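You operate a simulated robot arm through the tools that you are given. There is no shell and no other tool. Be economical: measure what you need, move in short steps, check, and stop when the job is done.

The job below is to be done with a simulated two-armed robot. You get a single attempt, and the scene is never put back.

## Task
Open the second drawer from the top of the right blue cabinet, take the steel elbow with red bands from the inside from the bottom of the second drawer of the right blue cabinet and put it on the purple tray and shut the drawer again. Put the clear cup with the red foot on the small white tray. Shut the small drawer with the green mark. Push the third drawer from the top of the left blue cabinet shut. Put the grey block with the orange end on the top of the right blue cabinet away on the top of the black bench. Pick up the long steel plug with a purple band with one hand, pass it to the other hand and put it on the top of the steel bench. Take the round blue plug and leave it in the yellow bin on the right middle shelf of the cart. Do these in any order. Set down upright: clear cup with the red foot, grey block with the orange end.

The check looks at the end state, three seconds after you hand in, the way a careful person would. Anything else that was tipped, shoved, dropped, spilled or broken makes it a failure.

## Robot
Two 7-joint arms with fingered hands on one trunk, on a base that drives. Base frame: it is fixed to the floor where the robot stands at the start and does not move with it; the origin is under the middle of the robot, x ahead of it, y to its left, z up; the surface under the hand at the start is at about z = 0.9. Units: m, rad, N and s.
The left shoulder is at the start at [0.032, 0.104, 1.21], the right one opposite. With the tool pointing down near the work surface each hand reaches from about 0.22 to 0.58 m from the robot's upright axis, wherever it stands, measured 20 degrees to its own side. Places, roughly: clear cup with the red foot [0.75, 0, 1]; grey block with the orange end [0.5, -0.25, 1]; long steel plug with a purple band (3x4x11 cm) [0.4, -0.5, 1]; purple tray (15x11x3 cm) [-1.4, 2.3, 0.9]; round blue plug (4x4x6 cm) [-2, 1, 0.7]; second drawer of the right blue cabinet [0.5, -0.1, 0.7]; small drawer with the green mark [1, 0.3, 1.1]; small white tray (13x10x3 cm) [0.6, -0.1, 0.9]; steel elbow with red bands (6x6x3 cm) [0.6, 0, 0.7]; third drawer of the left blue cabinet [0.8, 0.5, 0.6]; top of the black bench [-6.1, -1.1, 0.8]; top of the steel bench [2.9, 2.8, 0.9]; yellow bin (15x20x10 cm) [-2.3, 0.6, 0.7]. Payload 2.4 kg a hand.
Tool frame (each hand has its own): the origin (TCP) lies between the finger pads and is the grasp point; the fingertips stand 0.017 m ahead of it; z points along the fingers, y is the line along which they close. Largest opening 0.088 m; the body of the gripper starts 0.047 m behind the TCP. The gripper is a hand of 2 fingers: y runs from the thumb to the fingers, the wrist lies at [0, 0, -0.165] in the tool frame.
Orientation is told as [roll, pitch, yaw] about the base's x, y, z axes, in that order, counted from this pose: with the fingers straight down and closing along the base's y, the tool's x points along the base's -x, its y along +y and its z along -z.

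## Interface
- The arms move only by the tool servo_tool. It takes "left_plan", "right_plan" or both (then of equal length, played together; a hand with none holds still); each is a list of rows, each a list of 6 numbers: the shift along the tool's x, y, z in m, then the turn, a rotation vector about the tool's x, y, z in rad. In form: [[dx, dy, dz, wx, wy, wz], ...]. A call has 1 to 12 rows; each row is the pose to reach, as a shift and turn from the pose commanded when the call began, along the tool's axes at that moment. Each row takes 0.2 s and may step no farther than 0.05 m and 0.15 rad from the row before; otherwise, the whole call is refused. Where a pose cannot be reached the arm comes as near as it can. A force on the tool above 40 N (or 10 N above the force at the start of the call, whichever is more), or a blocked arm, ends the call early, and 0.2 s more pass. In this call time passes only in rows, and 0.2 s behind the last. The reply holds the time, the measured pose of the TCP, the force on the tool along the base axes, the opening and the grip force, in the units named above and with some noise, with the torque about the TCP (base axes, N m) and any sound that the robot's microphone picked up, and new pictures: "show" is both (left out), scene, wrist or none (wrist: the cameras of the hands that moved).
- Cameras (640 x 400 px; columns grow to the right, rows downward): "scene" is now at [0.1231, 0.0006, 1.1372]; the picture's right is [0.01, -1.00, 0.00], its down [-0.14, -0.00, -0.99] and it looks along [0.99, 0.01, -0.14] (base axes); focal length 214 px, centre (320, 200). "left" rides on the left gripper at [-0.05, 0.003, -0.064] in its tool frame; the picture's right is [-0.06, -1.00, 0.00], its down [0.78, -0.05, -0.62] and it looks along [0.62, -0.04, 0.79] (tool axes); focal length 275 px, centre (320, 200). "right" rides on the right gripper at [0.05, 0.003, -0.063] in its tool frame; the picture's right is [-0.06, 1.00, 0.00], its down [-0.78, -0.05, -0.62] and it looks along [-0.62, -0.04, 0.79] (tool axes); focal length 275 px, centre (320, 200). There is no depth. A picture from a camera that has moved, and an enlarged one, comes with that camera's place and axes in the base frame and with its lens.
- raise_lower(by): slides the trunk up (or, below 0, down) by that many m; the arms and the scene camera ride with it, the base frame stays. It gives what a move gives, with no picture.
- steer(legs): drives the robot by 1 to 6 legs, each [ahead, left, turn to the left] in m, m and rad, along the robot's own axes; the way and the turn of a leg run together, so that a leg with both is an arc; at most 1.5 m and 3.142 rad a leg. The arms and the cameras ride along, it lands a little off, and it stops where it bumps. It gives what a move gives, and a new picture of the scene camera.
- set_fingers(finger1, thumb_bend, hand): sets how far each is bent, from 0 (flat) to 1 (curled in); at 0.3 the hand is open as for a grip, at 0.7 the pads meet at the TCP. One left out holds its place. A second passes; each finger stops where it meets its share of the squeeze, and holds until it gets a number again. It is the only way to open and close the hand. It gives what a move gives, with no picture; readings hold the bend of each and the force on the fingers (four entries, about 0 where the hand has none), thumb and palm.
- pan_tilt(pan, tilt): turns the head with the scene camera to pan (to the left, within 1.047 rad either way) and tilt (down, from -0.506 to 1.204), counted from straight ahead of the robot. It gives what a move gives, and a new picture of the scene camera.
- inspect(camera, box): a new picture of the part [left, top, right, bottom] of that camera's present view, enlarged. No time passes.
- close_job(): hands the job in; it is judged then, once.

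Go step by step. Nothing tells you exact positions but the pictures and the camera data: compare them with the known pose of the tool, close in by small moves and look again before you grip or let go. The budget is 217 turns and 260 pictures, counting those below and the enlarged ones. Unless the task says otherwise, let go and move clear before handing in, and close with one line.

The tools are called after "Request:" as a command line: name --argument value ..., lists and objects as JSON in quotes. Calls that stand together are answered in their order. servo_tool: Moves the arms, as the interface text tells. Its arguments: {"type":"object","properties":{"left_plan":{"type":"array"},"right_plan":{"type":"array"},"show":{"type":"string","enum":["both","scene","wrist","none"]}},"required":[]} The other tools are called the same way: raise_lower (by) slides the trunk up or down; set_fingers (finger1, thumb_bend, hand) moves the fingers one by one; steer (legs) drives the base; pan_tilt (pan, tilt) turns the head that bears the scene camera; inspect (camera, box) takes an enlarged picture of a part of a camera's view; close_job () hands the job in.

At the start:

```text
clock: 0.0
left_position: [0.4013, 0.1886, 1.2829]
left_tcp_rot: [0.001, -0.001, 0.0]
left_contact_force: [-0.2, -0.3, 0.5]
left_moment: [-0.01, 0.05, 0.01]
left_gripper_width: 0.0879
left_grip_force: 0.0
left_shape: jaw
left_bend: [0.3, 0.3]
left_finger forces: [0.1, 0.0, 0.0, 0.0, 0.0, 0.0]
right_position: [0.4439, -0.1245, 1.349]
right_tcp_rot: [-0.001, -0.002, -0.001]
right_contact_force: [-0.5, 0.0, -0.3]
right_moment: [0.01, 0.0, 0.01]
right_gripper_width: 0.0879
right_grip_force: 0.1
right_shape: jaw
right_bend: [0.3, 0.3]
right_finger forces: [0.0, 0.0, 0.0, 0.0, 0.1, 0.0]
trunk travel left (down, up): [-0.44, 0.41]
robot x, y, heading: [-0.0014, -0.0019, -0.006]
head pan, tilt: [0.012, 0.136]
```

scene: 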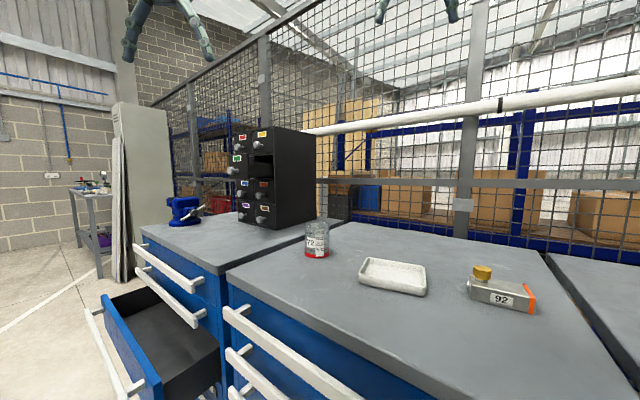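
right: 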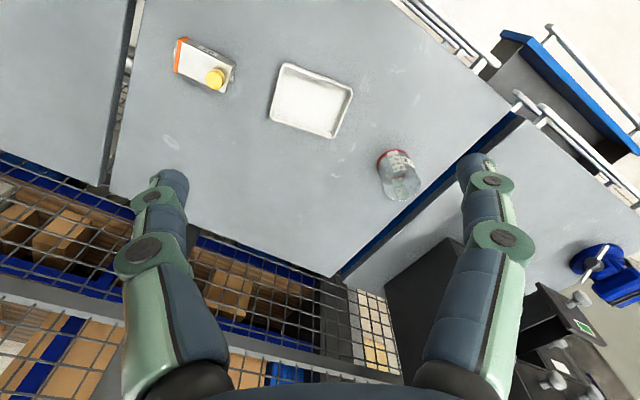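
left: 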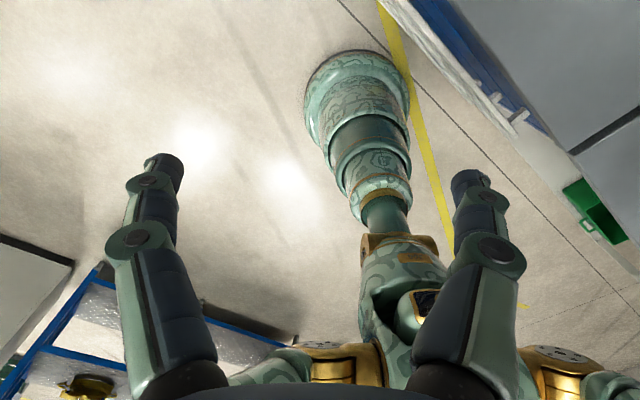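

I see two blue cabinets ahead, with the cup, tray and block on the right one and a small black drawer unit on the left one. I'll look closer and look around before moving.

Request:
inspect --camera "scene" --box '[280, 200, 560, 375]'

Request:
inspect --camera "scene" --box '[160, 110, 352, 230]'

Request:
pan_tilt --pan -1.0 --tilt 0.5

Request:
pan_tilt --pan 0.0 --tilt 0.9

```text
2.29 times, centred on (420, 288) of scene
camera zoom: at [0.1231, 0.0006, 1.1372], right [0.01, -1.0, 0.0], down [-0.14, 0.0, -0.99], along [0.99, 0.01, -0.14], focal length 490 px, centre (91, 0)
```

zoom: 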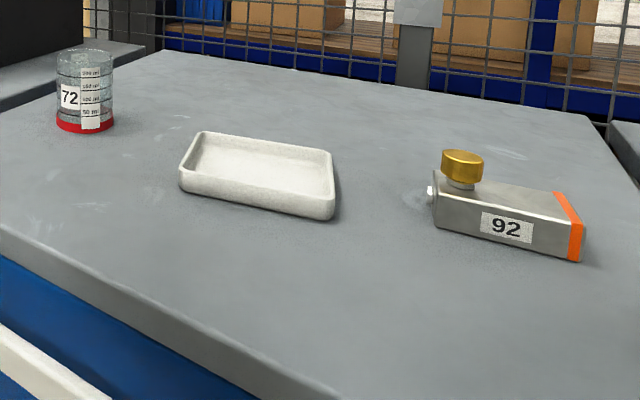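

```text
3.33 times, centred on (256, 170) of scene
camera zoom: at [0.1231, 0.0006, 1.1372], right [0.01, -1.0, 0.0], down [-0.14, 0.0, -0.99], along [0.99, 0.01, -0.14], focal length 715 px, centre (533, 300)
```

zoom: 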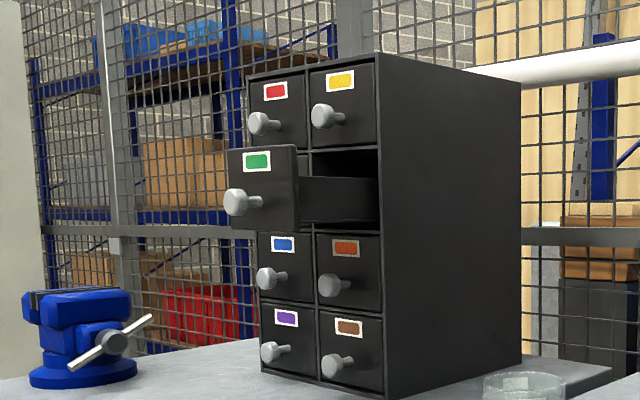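

```text
clock: 1.3
left_position: [0.3999, 0.1886, 1.2819]
left_tcp_rot: [0.001, 0.0, 0.0]
left_contact_force: [0.3, 1.3, -0.5]
left_moment: [-0.01, 0.02, 0.02]
left_gripper_width: 0.088
left_grip_force: 0.1
left_shape: jaw
left_bend: [0.3, 0.3]
left_finger forces: [0.0, 0.0, 0.0, 0.0, 0.0, 0.0]
right_position: [0.4438, -0.1235, 1.3475]
right_tcp_rot: [0.001, -0.002, 0.002]
right_contact_force: [-0.3, 0.3, 0.1]
right_moment: [0.0, 0.03, 0.02]
right_gripper_width: 0.0878
right_grip_force: 0.0
right_shape: jaw
right_bend: [0.3, 0.3]
right_finger forces: [0.0, 0.0, 0.0, 0.1, 0.0, 0.1]
trunk travel left (down, up): [-0.44, 0.41]
robot x, y, heading: [-0.0018, -0.0021, -0.004]
head pan, tilt: [-1.0, 0.499]
camera scene: at [0.0798, -0.0772, 1.1035], right [-0.84, -0.54, 0.0], down [-0.26, 0.4, -0.88], along [0.47, -0.74, -0.48], focal length 214 px, centre (320, 200)
```

scene: 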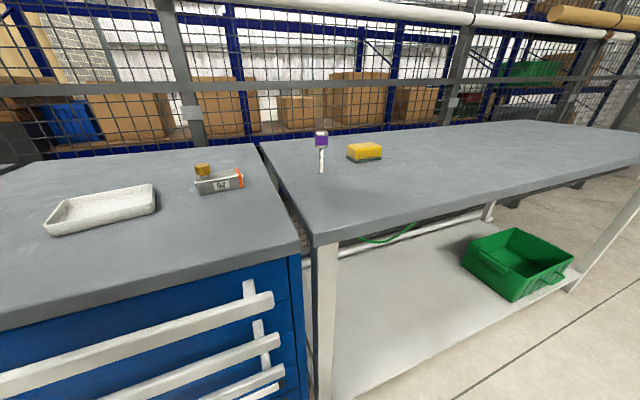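

```text
clock: 2.5
left_position: [0.4007, 0.1886, 1.2825]
left_tcp_rot: [0.0, 0.0, 0.001]
left_contact_force: [-0.8, -0.1, -0.1]
left_moment: [-0.03, 0.02, 0.01]
left_gripper_width: 0.0879
left_grip_force: 0.1
left_shape: jaw
left_bend: [0.3, 0.3]
left_finger forces: [0.1, 0.1, 0.0, 0.0, 0.1, 0.0]
right_position: [0.4416, -0.1239, 1.3484]
right_tcp_rot: [-0.001, -0.002, 0.0]
right_contact_force: [0.5, -0.2, 0.5]
right_moment: [-0.02, 0.0, 0.01]
right_gripper_width: 0.0881
right_grip_force: 0.1
right_shape: jaw
right_bend: [0.3, 0.3]
right_finger forces: [0.1, 0.0, 0.0, 0.0, 0.0, 0.1]
trunk travel left (down, up): [-0.44, 0.41]
robot x, y, heading: [0.0004, -0.0006, 0.003]
head pan, tilt: [0.0, 0.901]
camera scene: at [0.1061, -0.0007, 1.0696], right [0.0, -1.0, 0.0], down [-0.78, 0.0, -0.62], along [0.62, 0.0, -0.78], focal length 214 px, centre (320, 200)
```

scene: 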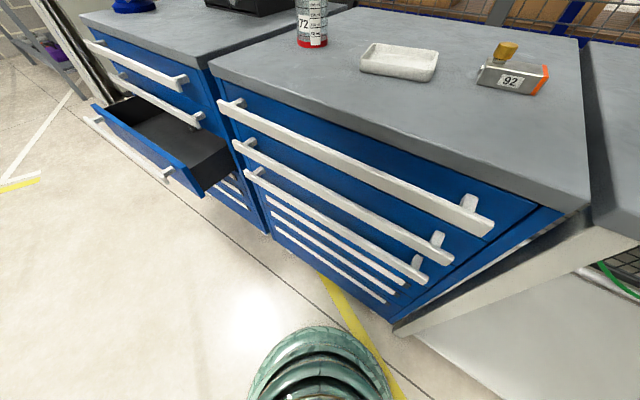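

Both cabinets are turned about -0.64 rad to the base frame. I'll turn square to them and drive back and left, in front of the left cabinet's open third drawer.

Request:
steer --legs '[[0, 0, -0.645], [-0.3, 0, 0], [0, 0.85, 0]]'

```text
clock: 10.5
left_position: [0.702, 0.7784, 1.2814]
left_tcp_rot: [0.0, 0.0, -0.638]
left_contact_force: [-0.9, -0.7, 0.1]
left_moment: [-0.03, 0.01, 0.01]
left_gripper_width: 0.0879
left_grip_force: 0.0
left_shape: jaw
left_bend: [0.3, 0.3]
left_finger forces: [0.0, 0.0, 0.1, 0.0, 0.0, 0.0]
right_position: [0.5494, 0.4998, 1.3478]
right_tcp_rot: [0.001, -0.001, -0.64]
right_contact_force: [-0.6, -0.1, 0.4]
right_moment: [0.0, -0.03, -0.02]
right_gripper_width: 0.0882
right_grip_force: 0.0
right_shape: jaw
right_bend: [0.3, 0.3]
right_finger forces: [0.0, 0.1, 0.0, 0.0, 0.0, 0.0]
trunk travel left (down, up): [-0.44, 0.41]
robot x, y, heading: [0.267, 0.8664, -0.637]
head pan, tilt: [0.0, 0.901]
camera scene: at [0.353, 0.8016, 1.0696], right [-0.6, -0.8, 0.0], down [-0.63, 0.47, -0.62], along [0.5, -0.37, -0.78], focal length 214 px, centre (320, 200)
```

scene: 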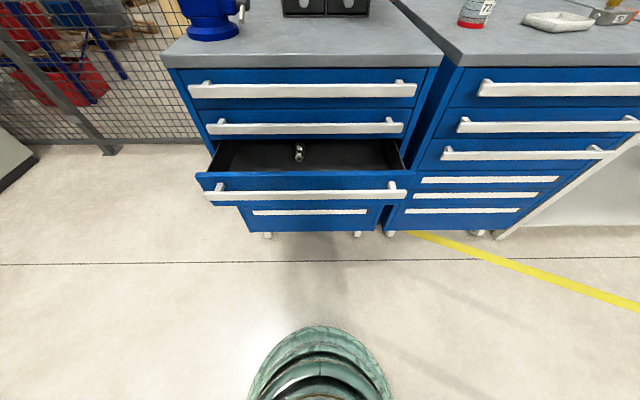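

The drawer handle is about 0.455 m ahead of the axis at z≈0.66. I'll lower the trunk, close the left fist, and bring it in front of the handle.

Request:
raise_lower --by -0.3

Request:
set_fingers --hand "left" --finger1 0.7 --thumb_bend 0.7

Request:
servo_tool --left_plan '[[0.04, -0.02, 0, 0, 0, 0], [0.08, -0.04, 0, 0, 0, 0], [0.09, -0.06, 0.04, 0, 0, 0], [0.09, -0.08, 0.08, 0, 0, 0], [0.09, -0.09, 0.13, 0, 0, 0], [0.09, -0.1, 0.18, 0, 0, 0], [0.09, -0.12, 0.22, 0, 0, 0], [0.09, -0.13, 0.26, 0, 0, 0], [0.09, -0.13, 0.3, 0, 0, 0], [0.09, -0.13, 0.32, 0, 0, 0]]' --show "both"

```text
clock: 13.5
left_position: [0.7017, 0.7777, 0.9822]
left_tcp_rot: [0.001, -0.001, -0.637]
left_contact_force: [0.1, -0.9, -0.3]
left_moment: [-0.02, -0.01, -0.02]
left_gripper_width: 0.0881
left_grip_force: 0.0
left_shape: jaw
left_bend: [0.3, 0.3]
left_finger forces: [0.1, 0.0, 0.0, 0.1, 0.0, 0.0]
right_position: [0.5501, 0.5012, 1.0488]
right_tcp_rot: [0.001, 0.0, -0.638]
right_contact_force: [-0.6, -0.3, 0.0]
right_moment: [0.0, 0.01, -0.02]
right_gripper_width: 0.0879
right_grip_force: 0.0
right_shape: jaw
right_bend: [0.3, 0.3]
right_finger forces: [0.0, 0.1, 0.1, 0.0, 0.0, 0.0]
trunk travel left (down, up): [-0.14, 0.71]
robot x, y, heading: [0.2667, 0.8637, -0.636]
head pan, tilt: [0.0, 0.901]
```

```text
clock: 14.5
left_position: [0.7016, 0.7776, 0.9821]
left_tcp_rot: [0.0, 0.001, -0.637]
left_contact_force: [-0.1, 0.6, 0.0]
left_moment: [0.0, 0.03, -0.03]
left_gripper_width: 0.0001
left_grip_force: 0.1
left_shape: fingers
left_bend: [0.7, 0.7]
left_finger forces: [0.0, 0.0, 0.0, 0.0, 0.0, 0.0]
right_position: [0.548, 0.4998, 1.0477]
right_tcp_rot: [0.001, -0.002, -0.638]
right_contact_force: [0.0, 0.5, -0.4]
right_moment: [0.0, 0.0, -0.02]
right_gripper_width: 0.0879
right_grip_force: 0.0
right_shape: jaw
right_bend: [0.3, 0.3]
right_finger forces: [0.0, 0.1, 0.0, 0.0, 0.1, 0.0]
trunk travel left (down, up): [-0.14, 0.71]
robot x, y, heading: [0.2706, 0.8627, -0.639]
head pan, tilt: [0.0, 0.901]
```

```text
refused: row 5 steps farther than a row can; nothing moved
```

The plan stepped slightly too far; I'll resend it with smaller steps.

Request:
servo_tool --left_plan '[[0.04, -0.02, 0, 0, 0, 0], [0.08, -0.04, 0, 0, 0, 0], [0.09, -0.06, 0.04, 0, 0, 0], [0.09, -0.08, 0.08, 0, 0, 0], [0.09, -0.09, 0.12, 0, 0, 0], [0.09, -0.1, 0.165, 0, 0, 0], [0.09, -0.12, 0.205, 0, 0, 0], [0.09, -0.13, 0.25, 0, 0, 0], [0.09, -0.13, 0.295, 0, 0, 0], [0.09, -0.13, 0.32, 0, 0, 0]]' --show "scene"

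```text
clock: 16.7
left_position: [0.548, 0.7304, 0.6622]
left_tcp_rot: [0.001, -0.001, -0.638]
left_contact_force: [-0.3, -0.3, -0.3]
left_moment: [0.0, -0.01, 0.06]
left_gripper_width: 0.0
left_grip_force: 0.1
left_shape: fingers
left_bend: [0.7, 0.7]
left_finger forces: [0.1, 0.1, 0.0, 0.0, 0.0, 0.0]
right_position: [0.5487, 0.501, 1.048]
right_tcp_rot: [0.0, 0.0, -0.638]
right_contact_force: [0.3, -0.2, 0.1]
right_moment: [-0.01, 0.01, 0.0]
right_gripper_width: 0.0878
right_grip_force: 0.1
right_shape: jaw
right_bend: [0.3, 0.3]
right_finger forces: [0.1, 0.1, 0.1, 0.0, 0.1, 0.1]
trunk travel left (down, up): [-0.14, 0.71]
robot x, y, heading: [0.2701, 0.8658, -0.632]
head pan, tilt: [0.0, 0.901]
camera scene: at [0.3618, 0.7947, 0.7698], right [-0.6, -0.8, 0.0], down [-0.63, 0.47, -0.62], along [0.5, -0.37, -0.78], focal length 214 px, centre (320, 200)
```

scene: 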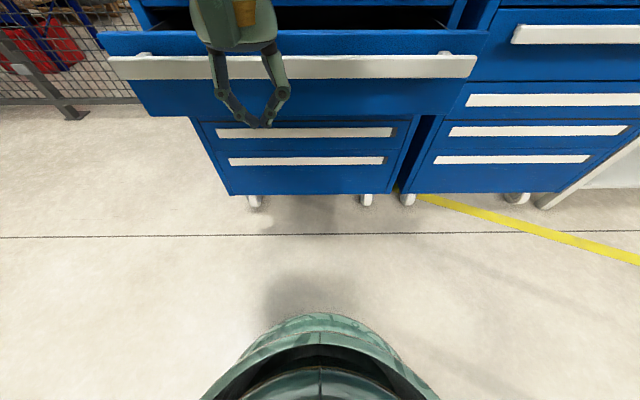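

The fist is in front of the handle. I'll lower slightly and push straight in.

Request:
servo_tool --left_plan '[[-0.03, 0, 0.02, 0, 0, 0], [-0.07, 0, 0.02, 0, 0, 0], [-0.11, 0, 0.02, 0, 0, 0], [-0.13, 0, 0.02, 0, 0, 0], [-0.15, 0, 0.02, 0, 0, 0], [-0.17, 0, 0.02, 0, 0, 0], [-0.19, 0, 0.02, 0, 0, 0], [-0.21, 0, 0.02, 0, 0, 0], [-0.23, 0, 0.02, 0, 0, 0], [-0.25, 0, 0.02, 0, 0, 0], [-0.27, 0, 0.02, 0, 0, 0], [-0.285, 0, 0.02, 0, 0, 0]]' --show "scene"

```text
clock: 19.3
left_position: [0.7555, 0.568, 0.6408]
left_tcp_rot: [0.002, -0.001, -0.65]
left_contact_force: [-0.1, 0.2, -0.2]
left_moment: [0.0, 0.0, -0.03]
left_gripper_width: 0.0
left_grip_force: 0.1
left_shape: fingers
left_bend: [0.7, 0.7]
left_finger forces: [0.1, 0.0, 0.0, 0.0, 0.0, 0.0]
left hand out of reach, approached as far as the arm can: row 12
right_position: [0.5361, 0.5064, 1.0519]
right_tcp_rot: [0.0, -0.015, -0.639]
right_contact_force: [0.0, -0.6, 0.2]
right_moment: [0.01, 0.01, -0.03]
right_gripper_width: 0.088
right_grip_force: 0.1
right_shape: jaw
right_bend: [0.3, 0.3]
right_finger forces: [0.0, 0.0, 0.0, 0.0, 0.0, 0.0]
trunk travel left (down, up): [-0.14, 0.71]
robot x, y, heading: [0.2639, 0.868, -0.641]
head pan, tilt: [0.0, 0.901]
camera scene: at [0.3532, 0.7991, 0.7706], right [-0.6, -0.8, 0.0], down [-0.62, 0.46, -0.63], along [0.51, -0.37, -0.78], focal length 214 px, centre (320, 200)
```

scene: 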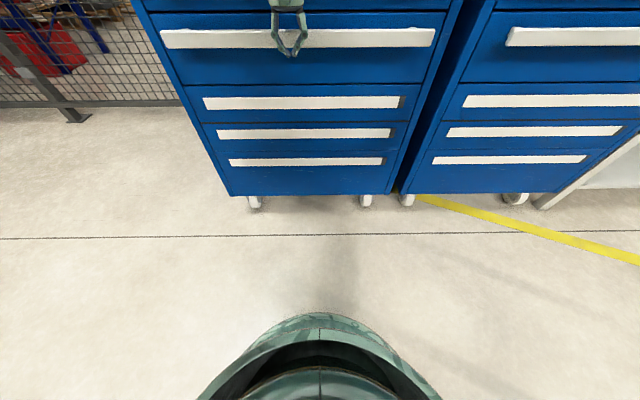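

The drawer appears nearly flush; I'll zoom in to check the gap.

Request:
inspect --camera "scene" --box '[380, 0, 540, 100]'

Request:
pan_tilt --pan 0.0 --tilt 0.35

```text
4.00 times, centred on (460, 50) of scene
camera zoom: at [0.3532, 0.7991, 0.7706], right [-0.6, -0.8, 0.0], down [-0.62, 0.46, -0.63], along [0.51, -0.37, -0.78], focal length 858 px, centre (-240, 800)
```

zoom: 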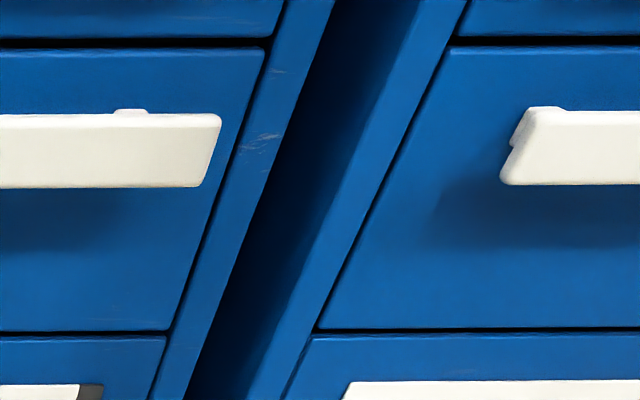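

```text
clock: 20.2
left_position: [0.7533, 0.5673, 0.6411]
left_tcp_rot: [0.001, 0.003, -0.65]
left_contact_force: [-0.2, -0.4, 0.1]
left_moment: [0.0, -0.04, -0.02]
left_gripper_width: 0.0
left_grip_force: 0.0
left_shape: fingers
left_bend: [0.7, 0.7]
left_finger forces: [0.1, 0.0, 0.1, 0.0, 0.0, 0.1]
right_position: [0.538, 0.5065, 1.0531]
right_tcp_rot: [0.001, -0.013, -0.637]
right_contact_force: [-0.3, -1.0, -0.3]
right_moment: [-0.01, 0.01, -0.01]
right_gripper_width: 0.0882
right_grip_force: 0.0
right_shape: jaw
right_bend: [0.3, 0.3]
right_finger forces: [0.0, 0.0, 0.1, 0.0, 0.0, 0.0]
trunk travel left (down, up): [-0.14, 0.71]
robot x, y, heading: [0.266, 0.8668, -0.639]
head pan, tilt: [0.0, 0.351]
camera scene: at [0.3679, 0.7886, 0.8187], right [-0.6, -0.8, 0.0], down [-0.27, 0.2, -0.94], along [0.76, -0.56, -0.33], focal length 214 px, centre (320, 200)
```

scene: 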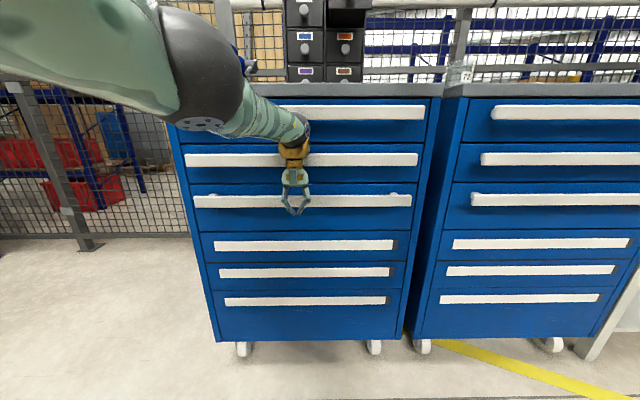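

Handles line up to within about 5 mm. I'll back off, drive 6 cm closer, and press once more to be sure it's seated.

Request:
servo_tool --left_plan '[[0.04, 0, 0, 0, 0, 0], [0.08, 0, 0, 0, 0, 0]]' --show "none"

Request:
steer --legs '[[0.06, 0, 0]]'

Request:
servo_tool --left_plan '[[-0.01, 0, 0, 0, 0, 0], [-0.02, 0, 0, 0, 0, 0], [-0.03, 0, 0, 0, 0, 0], [-0.035, 0, 0, 0, 0, 0], [-0.04, 0, 0, 0, 0, 0], [-0.045, 0, 0, 0, 0, 0], [-0.05, 0, 0, 0, 0, 0], [-0.055, 0, 0, 0, 0, 0], [-0.06, 0, 0, 0, 0, 0], [-0.065, 0, 0, 0, 0, 0]]' --show "none"

```text
clock: 20.8
left_position: [0.7106, 0.6148, 0.6463]
left_tcp_rot: [-0.001, 0.001, -0.633]
left_contact_force: [0.6, -0.6, 0.7]
left_moment: [0.0, 0.02, 0.0]
left_gripper_width: 0.0
left_grip_force: 0.0
left_shape: fingers
left_bend: [0.7, 0.7]
left_finger forces: [0.1, 0.0, 0.0, 0.1, 0.0, 0.0]
right_position: [0.5513, 0.4999, 1.0486]
right_tcp_rot: [-0.001, -0.002, -0.637]
right_contact_force: [0.8, -0.2, -0.2]
right_moment: [0.0, -0.03, -0.01]
right_gripper_width: 0.0879
right_grip_force: 0.2
right_shape: jaw
right_bend: [0.3, 0.3]
right_finger forces: [0.0, 0.1, 0.0, 0.0, 0.0, 0.0]
trunk travel left (down, up): [-0.14, 0.71]
robot x, y, heading: [0.2677, 0.8626, -0.638]
head pan, tilt: [0.0, 0.351]
```

```text
clock: 21.8
left_position: [0.7543, 0.5789, 0.645]
left_tcp_rot: [0.0, 0.001, -0.638]
left_contact_force: [-0.3, 0.3, 0.1]
left_moment: [0.02, 0.01, 0.0]
left_gripper_width: 0.0
left_grip_force: 0.1
left_shape: fingers
left_bend: [0.7, 0.7]
left_finger forces: [0.1, 0.1, 0.0, 0.1, 0.0, 0.2]
right_position: [0.5959, 0.4657, 1.0488]
right_tcp_rot: [0.001, -0.002, -0.638]
right_contact_force: [0.5, 0.0, -0.2]
right_moment: [0.02, 0.01, -0.02]
right_gripper_width: 0.0878
right_grip_force: 0.0
right_shape: jaw
right_bend: [0.3, 0.3]
right_finger forces: [0.0, 0.1, 0.0, 0.1, 0.1, 0.0]
trunk travel left (down, up): [-0.14, 0.71]
robot x, y, heading: [0.3129, 0.831, -0.64]
head pan, tilt: [0.0, 0.351]
camera scene: at [0.423, 0.7493, 0.8174], right [-0.6, -0.8, 0.0], down [-0.28, 0.2, -0.94], along [0.75, -0.56, -0.34], focal length 214 px, centre (320, 200)
```

scene: 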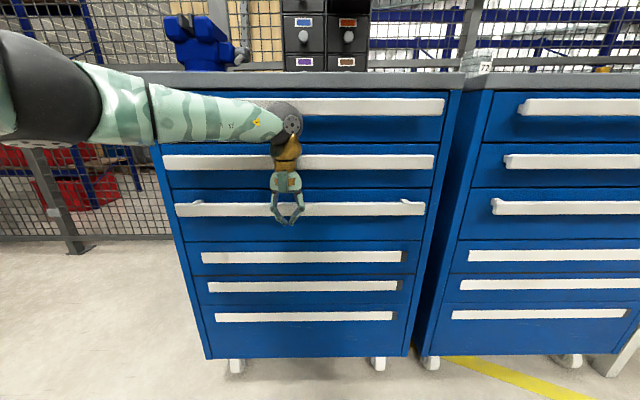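

```text
clock: 23.4
left_position: [0.744, 0.5617, 0.6369]
left_tcp_rot: [-0.043, 0.023, -0.784]
left_contact_force: [-1.0, 0.1, 0.2]
left_moment: [0.0, 0.03, -0.01]
left_gripper_width: 0.0002
left_grip_force: 0.1
left_shape: fingers
left_bend: [0.7, 0.7]
left_finger forces: [0.1, 0.0, 0.0, 0.0, 0.0, 0.0]
right_position: [0.6165, 0.4825, 1.0328]
right_tcp_rot: [-0.004, 0.015, -0.599]
right_contact_force: [1.2, 0.5, -0.2]
right_moment: [-0.03, 0.04, -0.03]
right_gripper_width: 0.0881
right_grip_force: 0.1
right_shape: jaw
right_bend: [0.3, 0.3]
right_finger forces: [0.0, 0.0, 0.0, 0.0, 0.0, 0.0]
trunk travel left (down, up): [-0.14, 0.71]
robot x, y, heading: [0.3129, 0.8475, -0.601]
head pan, tilt: [0.0, 0.351]
stopped in row 7 (left hand): the arm was blocked; the commanded pose is now the measured one
```

The drawer is firmly shut: the arm was blocked against it. Next I'll retract, raise the trunk, and approach the small green-marked drawer (knob near z 1.135).

Request:
servo_tool --left_plan '[[0.04, 0, 0, 0, 0, 0], [0.08, 0.01, 0, 0, 0, 0], [0.12, 0.03, 0, 0, 0, 0.04], [0.15, 0.06, 0, 0, 0, 0.08], [0.15, 0.09, 0, 0, 0, 0.12]]' --show "none"

Request:
raise_lower --by 0.5

Request:
steer --legs '[[0, 0, -0.04], [0.0, -0.085, 0], [0.22, 0, 0]]'

```text
clock: 23.7
left_position: [0.7378, 0.5596, 0.6292]
left_tcp_rot: [-0.048, 0.03, -0.8]
left_contact_force: [-0.1, -0.2, -0.4]
left_moment: [0.01, 0.01, 0.03]
left_gripper_width: 0.0
left_grip_force: 0.0
left_shape: fingers
left_bend: [0.7, 0.7]
left_finger forces: [0.0, 0.0, 0.1, 0.0, 0.1, 0.0]
right_position: [0.6241, 0.4667, 1.0111]
right_tcp_rot: [-0.009, 0.039, -0.606]
right_contact_force: [1.1, 0.1, 1.1]
right_moment: [-0.04, 0.04, -0.01]
right_gripper_width: 0.0879
right_grip_force: 0.1
right_shape: jaw
right_bend: [0.3, 0.3]
right_finger forces: [0.1, 0.1, 0.0, 0.0, 0.1, 0.2]
trunk travel left (down, up): [-0.14, 0.71]
robot x, y, heading: [0.3059, 0.845, -0.611]
head pan, tilt: [0.0, 0.351]
stopped in row 1 (left hand): the arm was blocked; the commanded pose is now the measured one
```

```text
refused: 0.5 is not a number from -0.4 to 0.4
```

```text
clock: 24.4
left_position: [0.7192, 0.5484, 0.6075]
left_tcp_rot: [-0.069, 0.067, -0.876]
left_contact_force: [-0.5, 0.0, 0.3]
left_moment: [-0.02, 0.0, -0.03]
left_gripper_width: 0.0
left_grip_force: 0.0
left_shape: fingers
left_bend: [0.7, 0.7]
left_finger forces: [0.1, 0.0, 0.0, 0.0, 0.0, 0.1]
right_position: [0.6297, 0.4451, 0.9762]
right_tcp_rot: [-0.007, 0.084, -0.63]
right_contact_force: [1.0, -1.2, 0.0]
right_moment: [0.01, 0.01, 0.0]
right_gripper_width: 0.088
right_grip_force: 0.2
right_shape: jaw
right_bend: [0.3, 0.3]
right_finger forces: [0.0, 0.0, 0.1, 0.0, 0.0, 0.1]
trunk travel left (down, up): [-0.14, 0.71]
robot x, y, heading: [0.2989, 0.8456, -0.635]
head pan, tilt: [0.0, 0.351]
stopped in leg 1: the robot was blocked; the commanded pose is now the measured one
camera scene: at [0.3871, 0.7822, 0.825], right [-0.59, -0.81, 0.0], down [-0.25, 0.18, -0.95], along [0.77, -0.56, -0.31], focal length 214 px, centre (320, 200)
```

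scene: 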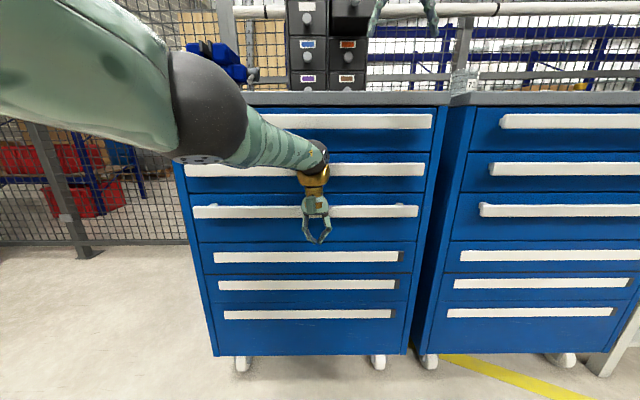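

The left forearm seems pressed against the cabinet handles, pushing the robot. I'll drive straight back to free it.

Request:
steer --legs '[[-0.15, 0, 0]]'

```text
clock: 25.1
left_position: [0.7156, 0.5483, 0.5994]
left_tcp_rot: [-0.075, 0.08, -0.875]
left_contact_force: [0.6, 24.0, 78.3]
left_moment: [-4.52, -3.42, 1.19]
left_gripper_width: 0.0001
left_grip_force: 0.0
left_shape: fingers
left_bend: [0.7, 0.7]
left_finger forces: [0.1, 0.0, 0.0, 0.0, 0.0, 0.0]
right_position: [0.6259, 0.4353, 0.9487]
right_tcp_rot: [-0.007, 0.113, -0.647]
right_contact_force: [-0.5, 0.0, 1.1]
right_moment: [0.02, -0.03, 0.0]
right_gripper_width: 0.0877
right_grip_force: 0.0
right_shape: jaw
right_bend: [0.3, 0.3]
right_finger forces: [0.0, 0.1, 0.0, 0.1, 0.1, 0.0]
trunk travel left (down, up): [-0.14, 0.71]
robot x, y, heading: [0.2923, 0.851, -0.648]
head pan, tilt: [0.0, 0.351]
stopped in leg 1: the robot was blocked; the commanded pose is now the measured one
camera scene: at [0.3822, 0.7824, 0.823], right [-0.6, -0.8, 0.0], down [-0.25, 0.19, -0.95], along [0.76, -0.57, -0.32], focal length 214 px, centre (320, 200)
```

scene: 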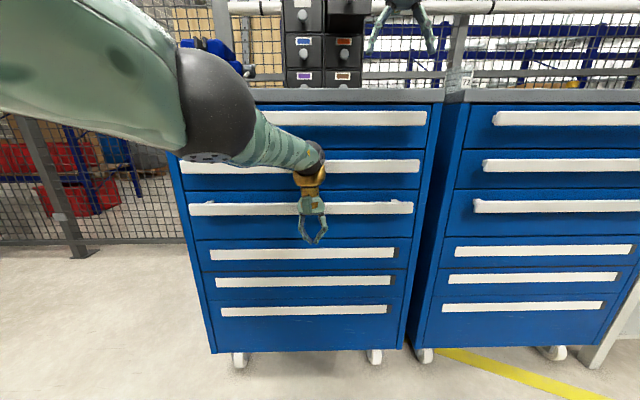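

The left hand now reads a big upward force, so it is hung on the handle. I'll zoom in on the contact.

Request:
inspect --camera "scene" --box '[230, 90, 422, 250]'

Request:
inspect --camera "left" --box '[0, 0, 640, 400]'

```text
2.50 times, centred on (326, 170) of scene
camera zoom: at [0.3822, 0.7824, 0.823], right [-0.6, -0.8, 0.0], down [-0.25, 0.19, -0.95], along [0.76, -0.57, -0.32], focal length 536 px, centre (305, 275)
```

zoom: 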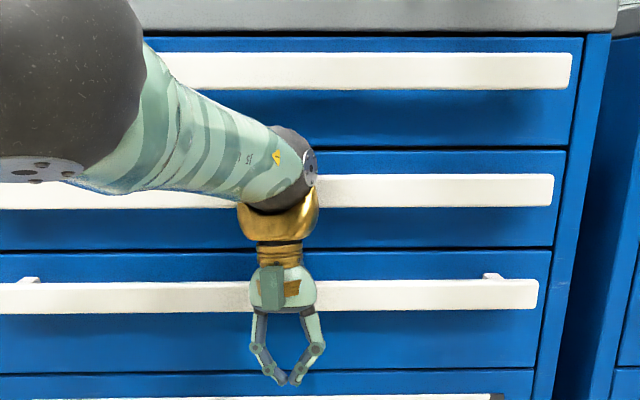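

```text
1.00 times, centred on (320, 200) of left (not enlarged: the box is as wide or as high as the picture)
camera zoom: at [0.7576, 0.5115, 0.6597], right [-0.72, -0.69, 0.07], down [-0.47, 0.56, 0.68], along [-0.51, 0.46, -0.73], focal length 275 px, centre (320, 200)
```

zoom: 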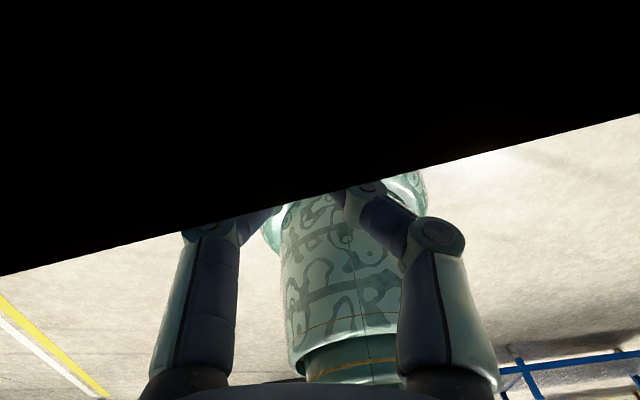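

The left wrist camera housing has hooked behind the handle bar. I'll lift the left hand straight up to unhook it.

Request:
servo_tool --left_plan '[[0, 0, -0.015, 0, 0, 0], [0, 0, -0.03, 0, 0, 0], [0, 0, -0.045, 0, 0, 0], [0, 0, -0.06, 0, 0, 0]]' --show "scene"

```text
clock: 25.4
left_position: [0.714, 0.5479, 0.5994]
left_tcp_rot: [-0.092, 0.082, -0.891]
left_contact_force: [0.9, -8.3, 60.7]
left_moment: [-2.04, -2.78, -0.3]
left_gripper_width: 0.0002
left_grip_force: 0.1
left_shape: fingers
left_bend: [0.7, 0.7]
left_finger forces: [0.1, 0.1, 0.1, 0.0, 0.0, 0.1]
right_position: [0.6293, 0.4357, 0.9382]
right_tcp_rot: [-0.007, 0.124, -0.647]
right_contact_force: [-0.1, 0.0, -0.3]
right_moment: [0.03, -0.01, -0.02]
right_gripper_width: 0.088
right_grip_force: 0.0
right_shape: jaw
right_bend: [0.3, 0.3]
right_finger forces: [0.1, 0.0, 0.1, 0.0, 0.0, 0.0]
trunk travel left (down, up): [-0.14, 0.71]
robot x, y, heading: [0.2893, 0.8569, -0.646]
head pan, tilt: [0.0, 0.351]
stopped in row 1 (left hand): the force on the tool passed its limit at 107 N (the readings are from after the stop); the commanded pose is now the measured one
camera scene: at [0.3833, 0.7837, 0.8215], right [-0.6, -0.8, 0.0], down [-0.26, 0.19, -0.95], along [0.76, -0.57, -0.32], focal length 214 px, centre (320, 200)
```

scene: 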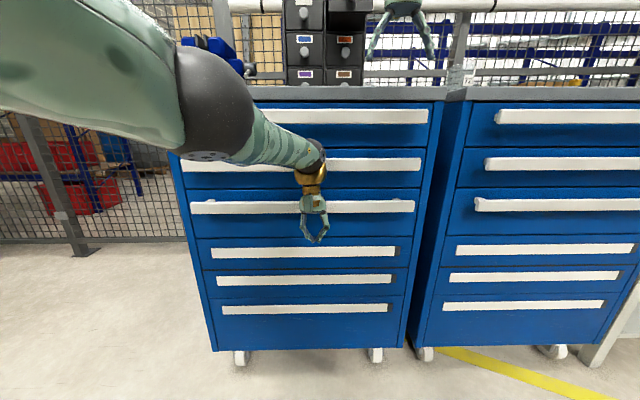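

The hand is resting down on the handle. I'll lift with the trunk a little to take off the load.

Request:
raise_lower --by 0.05

```text
clock: 25.8
left_position: [0.7133, 0.5478, 0.6014]
left_tcp_rot: [-0.098, 0.08, -0.898]
left_contact_force: [10.8, 4.8, 21.2]
left_moment: [-1.12, -0.43, 0.61]
left_gripper_width: 0.0
left_grip_force: 0.1
left_shape: fingers
left_bend: [0.7, 0.7]
left_finger forces: [0.1, 0.1, 0.0, 0.0, 0.0, 0.0]
right_position: [0.6338, 0.4362, 0.933]
right_tcp_rot: [-0.003, 0.135, -0.643]
right_contact_force: [0.6, 0.5, 0.3]
right_moment: [0.0, 0.01, 0.0]
right_gripper_width: 0.0878
right_grip_force: 0.0
right_shape: jaw
right_bend: [0.3, 0.3]
right_finger forces: [0.1, 0.1, 0.1, 0.0, 0.0, 0.1]
trunk travel left (down, up): [-0.142, 0.708]
robot x, y, heading: [0.2888, 0.8592, -0.641]
head pan, tilt: [0.0, 0.351]
stopped: the force on the tool passed its limit at 83 N (the readings are from after the stop); the commanded pose is now the measured one
```

Load has fallen to about 20 N. I'll lift the left hand again in small steps.

Request:
servo_tool --left_plan '[[0, 0, -0.01, 0, 0, 0], [0, 0, -0.03, 0, 0, 0], [0, 0, -0.05, 0, 0, 0], [0, 0, -0.07, 0, 0, 0]]' --show "none"

```text
clock: 26.0
left_position: [0.7123, 0.5472, 0.601]
left_tcp_rot: [-0.105, 0.08, -0.904]
left_contact_force: [0.0, -2.3, 11.4]
left_moment: [-0.41, -0.58, -0.11]
left_gripper_width: 0.0002
left_grip_force: 0.0
left_shape: fingers
left_bend: [0.7, 0.7]
left_finger forces: [0.0, 0.0, 0.0, 0.0, 0.0, 0.0]
right_position: [0.6342, 0.4357, 0.9324]
right_tcp_rot: [-0.007, 0.137, -0.643]
right_contact_force: [1.0, 0.6, -0.1]
right_moment: [-0.03, -0.03, 0.03]
right_gripper_width: 0.088
right_grip_force: 0.2
right_shape: jaw
right_bend: [0.3, 0.3]
right_finger forces: [0.1, 0.0, 0.0, 0.1, 0.0, 0.0]
trunk travel left (down, up): [-0.142, 0.708]
robot x, y, heading: [0.2867, 0.8567, -0.639]
head pan, tilt: [0.0, 0.351]
stopped in row 1 (left hand): the force on the tool passed its limit at 56 N (the readings are from after the stop); the commanded pose is now the measured one
```

Forces are decaying with each stop. I'll hold still for a moment with zero motion to see whether the arms settle.

Request:
servo_tool --left_plan '[[0, 0, 0, 0, 0, 0], [0, 0, 0, 0, 0, 0]]' --right_plan '[[0, 0, 0, 0, 0, 0], [0, 0, 0, 0, 0, 0]]' --show "none"

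Request:
inspect --camera "scene" --box '[230, 90, 422, 250]'

```text
clock: 26.4
left_position: [0.7122, 0.5459, 0.6017]
left_tcp_rot: [-0.106, 0.079, -0.904]
left_contact_force: [7.8, 8.1, 27.0]
left_moment: [-1.53, -0.83, 0.62]
left_gripper_width: 0.0002
left_grip_force: 0.0
left_shape: fingers
left_bend: [0.7, 0.7]
left_finger forces: [0.0, 0.0, 0.0, 0.0, 0.0, 0.0]
right_position: [0.6344, 0.4381, 0.931]
right_tcp_rot: [-0.006, 0.138, -0.642]
right_contact_force: [0.0, -0.3, 0.7]
right_moment: [-0.01, -0.01, -0.01]
right_gripper_width: 0.088
right_grip_force: 0.0
right_shape: jaw
right_bend: [0.3, 0.3]
right_finger forces: [0.0, 0.0, 0.0, 0.1, 0.0, 0.1]
trunk travel left (down, up): [-0.142, 0.708]
robot x, y, heading: [0.2848, 0.8616, -0.642]
head pan, tilt: [0.0, 0.351]
stopped in row 1 (left hand): the force on the tool passed its limit at 44 N (the readings are from after the stop); the commanded pose is now the measured one
```

```text
2.50 times, centred on (326, 170) of scene
camera zoom: at [0.3861, 0.7861, 0.8206], right [-0.6, -0.8, 0.0], down [-0.27, 0.2, -0.94], along [0.76, -0.56, -0.33], focal length 536 px, centre (305, 275)
```

zoom: 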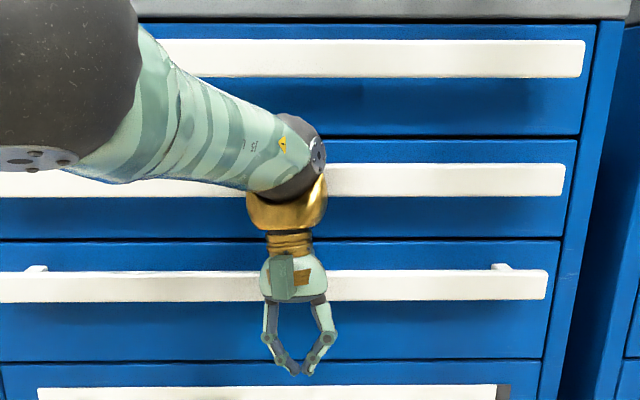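

Things are settling slowly. I'll try tiny upward steps.

Request:
servo_tool --left_plan '[[0, 0, -0.003, 0, 0, 0], [0, 0, -0.006, 0, 0, 0], [0, 0, -0.01, 0, 0, 0], [0, 0, -0.015, 0, 0, 0], [0, 0, -0.02, 0, 0, 0], [0, 0, -0.03, 0, 0, 0]]' --show "none"

```text
clock: 26.9
left_position: [0.7118, 0.5466, 0.6021]
left_tcp_rot: [-0.114, 0.082, -0.906]
left_contact_force: [9.0, 4.3, 20.0]
left_moment: [-1.0, -0.44, 0.53]
left_gripper_width: 0.0
left_grip_force: 0.0
left_shape: fingers
left_bend: [0.7, 0.7]
left_finger forces: [0.1, 0.0, 0.0, 0.1, 0.0, 0.0]
right_position: [0.636, 0.437, 0.9307]
right_tcp_rot: [-0.008, 0.14, -0.642]
right_contact_force: [-0.4, -0.3, 0.6]
right_moment: [-0.01, 0.01, 0.01]
right_gripper_width: 0.0879
right_grip_force: 0.0
right_shape: jaw
right_bend: [0.3, 0.3]
right_finger forces: [0.1, 0.0, 0.0, 0.0, 0.0, 0.0]
trunk travel left (down, up): [-0.142, 0.708]
robot x, y, heading: [0.2854, 0.8631, -0.642]
head pan, tilt: [0.0, 0.351]
stopped in row 2 (left hand): the force on the tool passed its limit at 44 N (the readings are from after the stop); the commanded pose is now the measured one
```

Upward commands raise the force, so I'll test the other way: small downward steps.

Request:
servo_tool --left_plan '[[0, 0, 0.003, 0, 0, 0], [0, 0, 0.006, 0, 0, 0], [0, 0, 0.01, 0, 0, 0], [0, 0, 0.015, 0, 0, 0], [0, 0, 0.02, 0, 0, 0], [0, 0, 0.03, 0, 0, 0]]' --show "none"

```text
clock: 27.5
left_position: [0.7126, 0.5455, 0.6014]
left_tcp_rot: [-0.114, 0.074, -0.908]
left_contact_force: [-1.0, 5.8, 18.8]
left_moment: [-1.04, -0.9, 0.17]
left_gripper_width: 0.0
left_grip_force: 0.0
left_shape: fingers
left_bend: [0.7, 0.7]
left_finger forces: [0.1, 0.1, 0.1, 0.1, 0.0, 0.1]
right_position: [0.6351, 0.4367, 0.9302]
right_tcp_rot: [-0.006, 0.136, -0.643]
right_contact_force: [0.4, 0.7, 0.4]
right_moment: [-0.02, -0.01, 0.02]
right_gripper_width: 0.088
right_grip_force: 0.1
right_shape: jaw
right_bend: [0.3, 0.3]
right_finger forces: [0.1, 0.0, 0.0, 0.1, 0.0, 0.1]
trunk travel left (down, up): [-0.142, 0.708]
robot x, y, heading: [0.2849, 0.862, -0.641]
head pan, tilt: [0.0, 0.351]
stopped in row 3 (left hand): the force on the tool passed its limit at 46 N (the readings are from after the stop); the commanded pose is now the measured one
```

It is resting on the handle and sags after each stop, so I need a quicker lift. I'll command a full 5 cm up in the first row.

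Request:
servo_tool --left_plan '[[0, 0, -0.05, 0, 0, 0], [0, 0, -0.1, 0, 0, 0], [0, 0, -0.13, 0, 0, 0]]' --show "scene"

```text
clock: 28.4
left_position: [0.6986, 0.5691, 0.6503]
left_tcp_rot: [-0.146, 0.242, -0.925]
left_contact_force: [0.2, -0.3, -0.1]
left_moment: [0.0, 0.01, -0.01]
left_gripper_width: 0.0
left_grip_force: 0.1
left_shape: fingers
left_bend: [0.7, 0.7]
left_finger forces: [0.1, 0.1, 0.0, 0.1, 0.0, 0.0]
right_position: [0.6373, 0.4346, 0.9297]
right_tcp_rot: [-0.007, 0.143, -0.646]
right_contact_force: [-0.7, 0.4, 0.1]
right_moment: [0.01, -0.01, -0.04]
right_gripper_width: 0.0881
right_grip_force: 0.0
right_shape: jaw
right_bend: [0.3, 0.3]
right_finger forces: [0.0, 0.1, 0.0, 0.1, 0.1, 0.0]
trunk travel left (down, up): [-0.142, 0.708]
robot x, y, heading: [0.2812, 0.864, -0.638]
head pan, tilt: [0.0, 0.351]
stopped in row 3 (left hand): the arm was blocked; the commanded pose is now the measured one
camera scene: at [0.3881, 0.7837, 0.8214], right [-0.6, -0.8, 0.0], down [-0.27, 0.2, -0.94], along [0.75, -0.56, -0.34], focal length 214 px, centre (320, 200)
```

scene: 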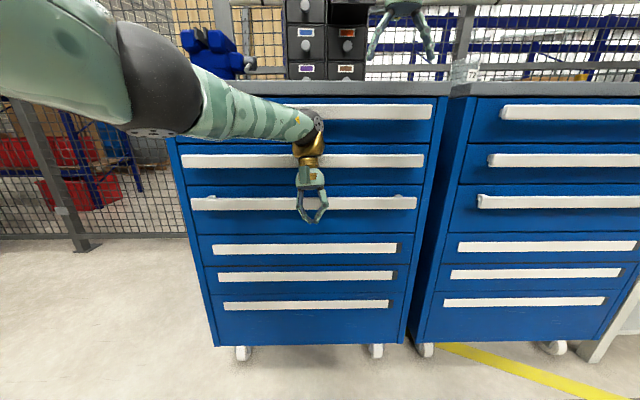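

The hand is free of the bar with zero force. Now I'll pull it back quickly away from the cabinet.

Request:
servo_tool --left_plan '[[0.05, 0, 0, 0, 0, 0], [0.1, 0, 0, 0, 0, 0], [0.15, 0, 0, 0, 0, 0]]' --show "scene"

```text
clock: 29.2
left_position: [0.6154, 0.6817, 0.6844]
left_tcp_rot: [-0.148, 0.244, -0.919]
left_contact_force: [-0.1, 0.7, -0.6]
left_moment: [0.0, 0.0, 0.05]
left_gripper_width: 0.0002
left_grip_force: 0.0
left_shape: fingers
left_bend: [0.7, 0.7]
left_finger forces: [0.0, 0.1, 0.0, 0.0, 0.1, 0.0]
right_position: [0.6398, 0.4304, 0.9257]
right_tcp_rot: [-0.007, 0.149, -0.645]
right_contact_force: [-0.9, 0.4, 0.6]
right_moment: [0.0, 0.01, 0.01]
right_gripper_width: 0.0881
right_grip_force: 0.1
right_shape: jaw
right_bend: [0.3, 0.3]
right_finger forces: [0.0, 0.0, 0.0, 0.0, 0.1, 0.1]
trunk travel left (down, up): [-0.142, 0.708]
robot x, y, heading: [0.2832, 0.8601, -0.643]
head pan, tilt: [0.0, 0.351]
camera scene: at [0.3912, 0.7805, 0.8194], right [-0.6, -0.8, 0.0], down [-0.28, 0.21, -0.94], along [0.75, -0.56, -0.34], focal length 214 px, centre (320, 200)
```

scene: 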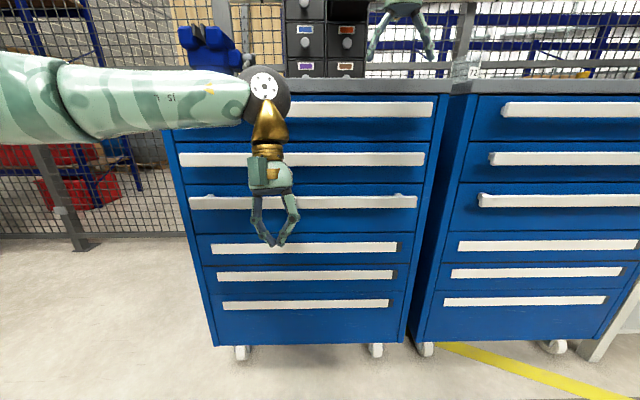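

Freed. I'll straighten both hands' orientations back to pointing down, then raise the trunk.

Request:
servo_tool --left_plan '[[0, 0, 0, -0.038, -0.087, -0.093], [0, 0, 0, -0.075, -0.175, -0.186], [0, 0, 0, -0.113, -0.262, -0.279]]' --right_plan '[[0, 0, 0, 0, -0.05, 0], [0, 0, 0, 0, -0.1, 0], [0, 0, 0, 0, -0.149, 0]]' --show "none"

Request:
raise_lower --by 0.4

Request:
pan_tilt --pan 0.0 --tilt 0.3

```text
clock: 30.0
left_position: [0.6139, 0.6829, 0.6836]
left_tcp_rot: [0.002, -0.001, -0.62]
left_contact_force: [-0.5, -0.1, 0.4]
left_moment: [0.0, 0.02, -0.02]
left_gripper_width: 0.0
left_grip_force: 0.0
left_shape: fingers
left_bend: [0.7, 0.7]
left_finger forces: [0.0, 0.0, 0.0, 0.0, 0.0, 0.1]
right_position: [0.6396, 0.4301, 0.9257]
right_tcp_rot: [-0.007, -0.002, -0.645]
right_contact_force: [-0.1, 0.4, 0.2]
right_moment: [0.01, -0.01, 0.02]
right_gripper_width: 0.0882
right_grip_force: 0.1
right_shape: jaw
right_bend: [0.3, 0.3]
right_finger forces: [0.0, 0.0, 0.1, 0.0, 0.1, 0.0]
trunk travel left (down, up): [-0.142, 0.708]
robot x, y, heading: [0.2837, 0.86, -0.642]
head pan, tilt: [0.0, 0.351]
```

```text
clock: 33.8
left_position: [0.6149, 0.6828, 1.0845]
left_tcp_rot: [0.004, 0.001, -0.624]
left_contact_force: [0.6, 0.7, -1.0]
left_moment: [0.0, 0.0, -0.01]
left_gripper_width: 0.0
left_grip_force: 0.1
left_shape: fingers
left_bend: [0.7, 0.7]
left_finger forces: [0.1, 0.0, 0.0, 0.0, 0.0, 0.0]
right_position: [0.6095, 0.4524, 1.3892]
right_tcp_rot: [-0.005, -0.128, -0.643]
right_contact_force: [-0.4, -1.1, -0.5]
right_moment: [0.0, -0.02, 0.02]
right_gripper_width: 0.088
right_grip_force: 0.2
right_shape: jaw
right_bend: [0.3, 0.3]
right_finger forces: [0.1, 0.1, 0.1, 0.0, 0.0, 0.0]
trunk travel left (down, up): [-0.542, 0.308]
robot x, y, heading: [0.2835, 0.8619, -0.641]
head pan, tilt: [0.0, 0.351]
```

```text
clock: 34.4
left_position: [0.6151, 0.6824, 1.0841]
left_tcp_rot: [0.002, 0.002, -0.623]
left_contact_force: [-0.4, 0.6, 0.1]
left_moment: [-0.01, 0.01, -0.02]
left_gripper_width: 0.0
left_grip_force: 0.2
left_shape: fingers
left_bend: [0.7, 0.7]
left_finger forces: [0.0, 0.0, 0.0, 0.0, 0.1, 0.0]
right_position: [0.6107, 0.4539, 1.3891]
right_tcp_rot: [-0.007, -0.128, -0.644]
right_contact_force: [0.1, 0.0, 0.0]
right_moment: [0.0, 0.01, -0.03]
right_gripper_width: 0.0881
right_grip_force: 0.0
right_shape: jaw
right_bend: [0.3, 0.3]
right_finger forces: [0.0, 0.1, 0.1, 0.0, 0.0, 0.1]
trunk travel left (down, up): [-0.542, 0.308]
robot x, y, heading: [0.2862, 0.8594, -0.643]
head pan, tilt: [0.0, 0.3]
camera scene: at [0.3811, 0.7882, 1.2244], right [-0.6, -0.8, 0.0], down [-0.24, 0.18, -0.96], along [0.76, -0.57, -0.3], focal length 214 px, centre (320, 200)
```

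scene: 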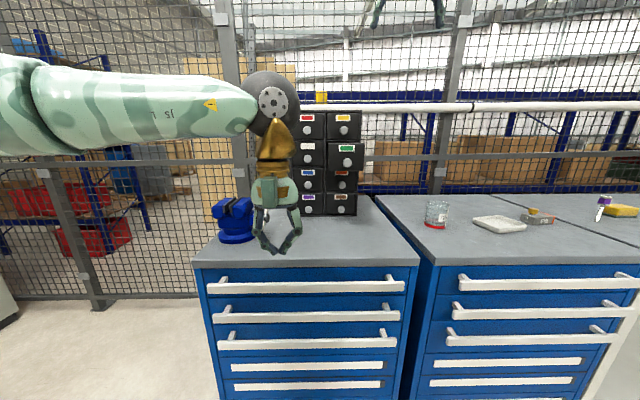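

The left third drawer looks shut in line with the others. The green drawer is in the right column, second row, pulled out; I'll zoom to locate it.

Request:
inspect --camera "scene" --box '[270, 90, 398, 250]'

```text
2.50 times, centred on (334, 170) of scene
camera zoom: at [0.3811, 0.7882, 1.2244], right [-0.6, -0.8, 0.0], down [-0.24, 0.18, -0.96], along [0.76, -0.57, -0.3], focal length 536 px, centre (285, 275)
```

zoom: 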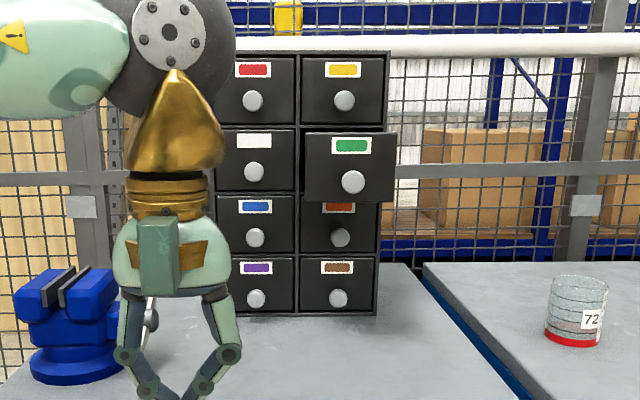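

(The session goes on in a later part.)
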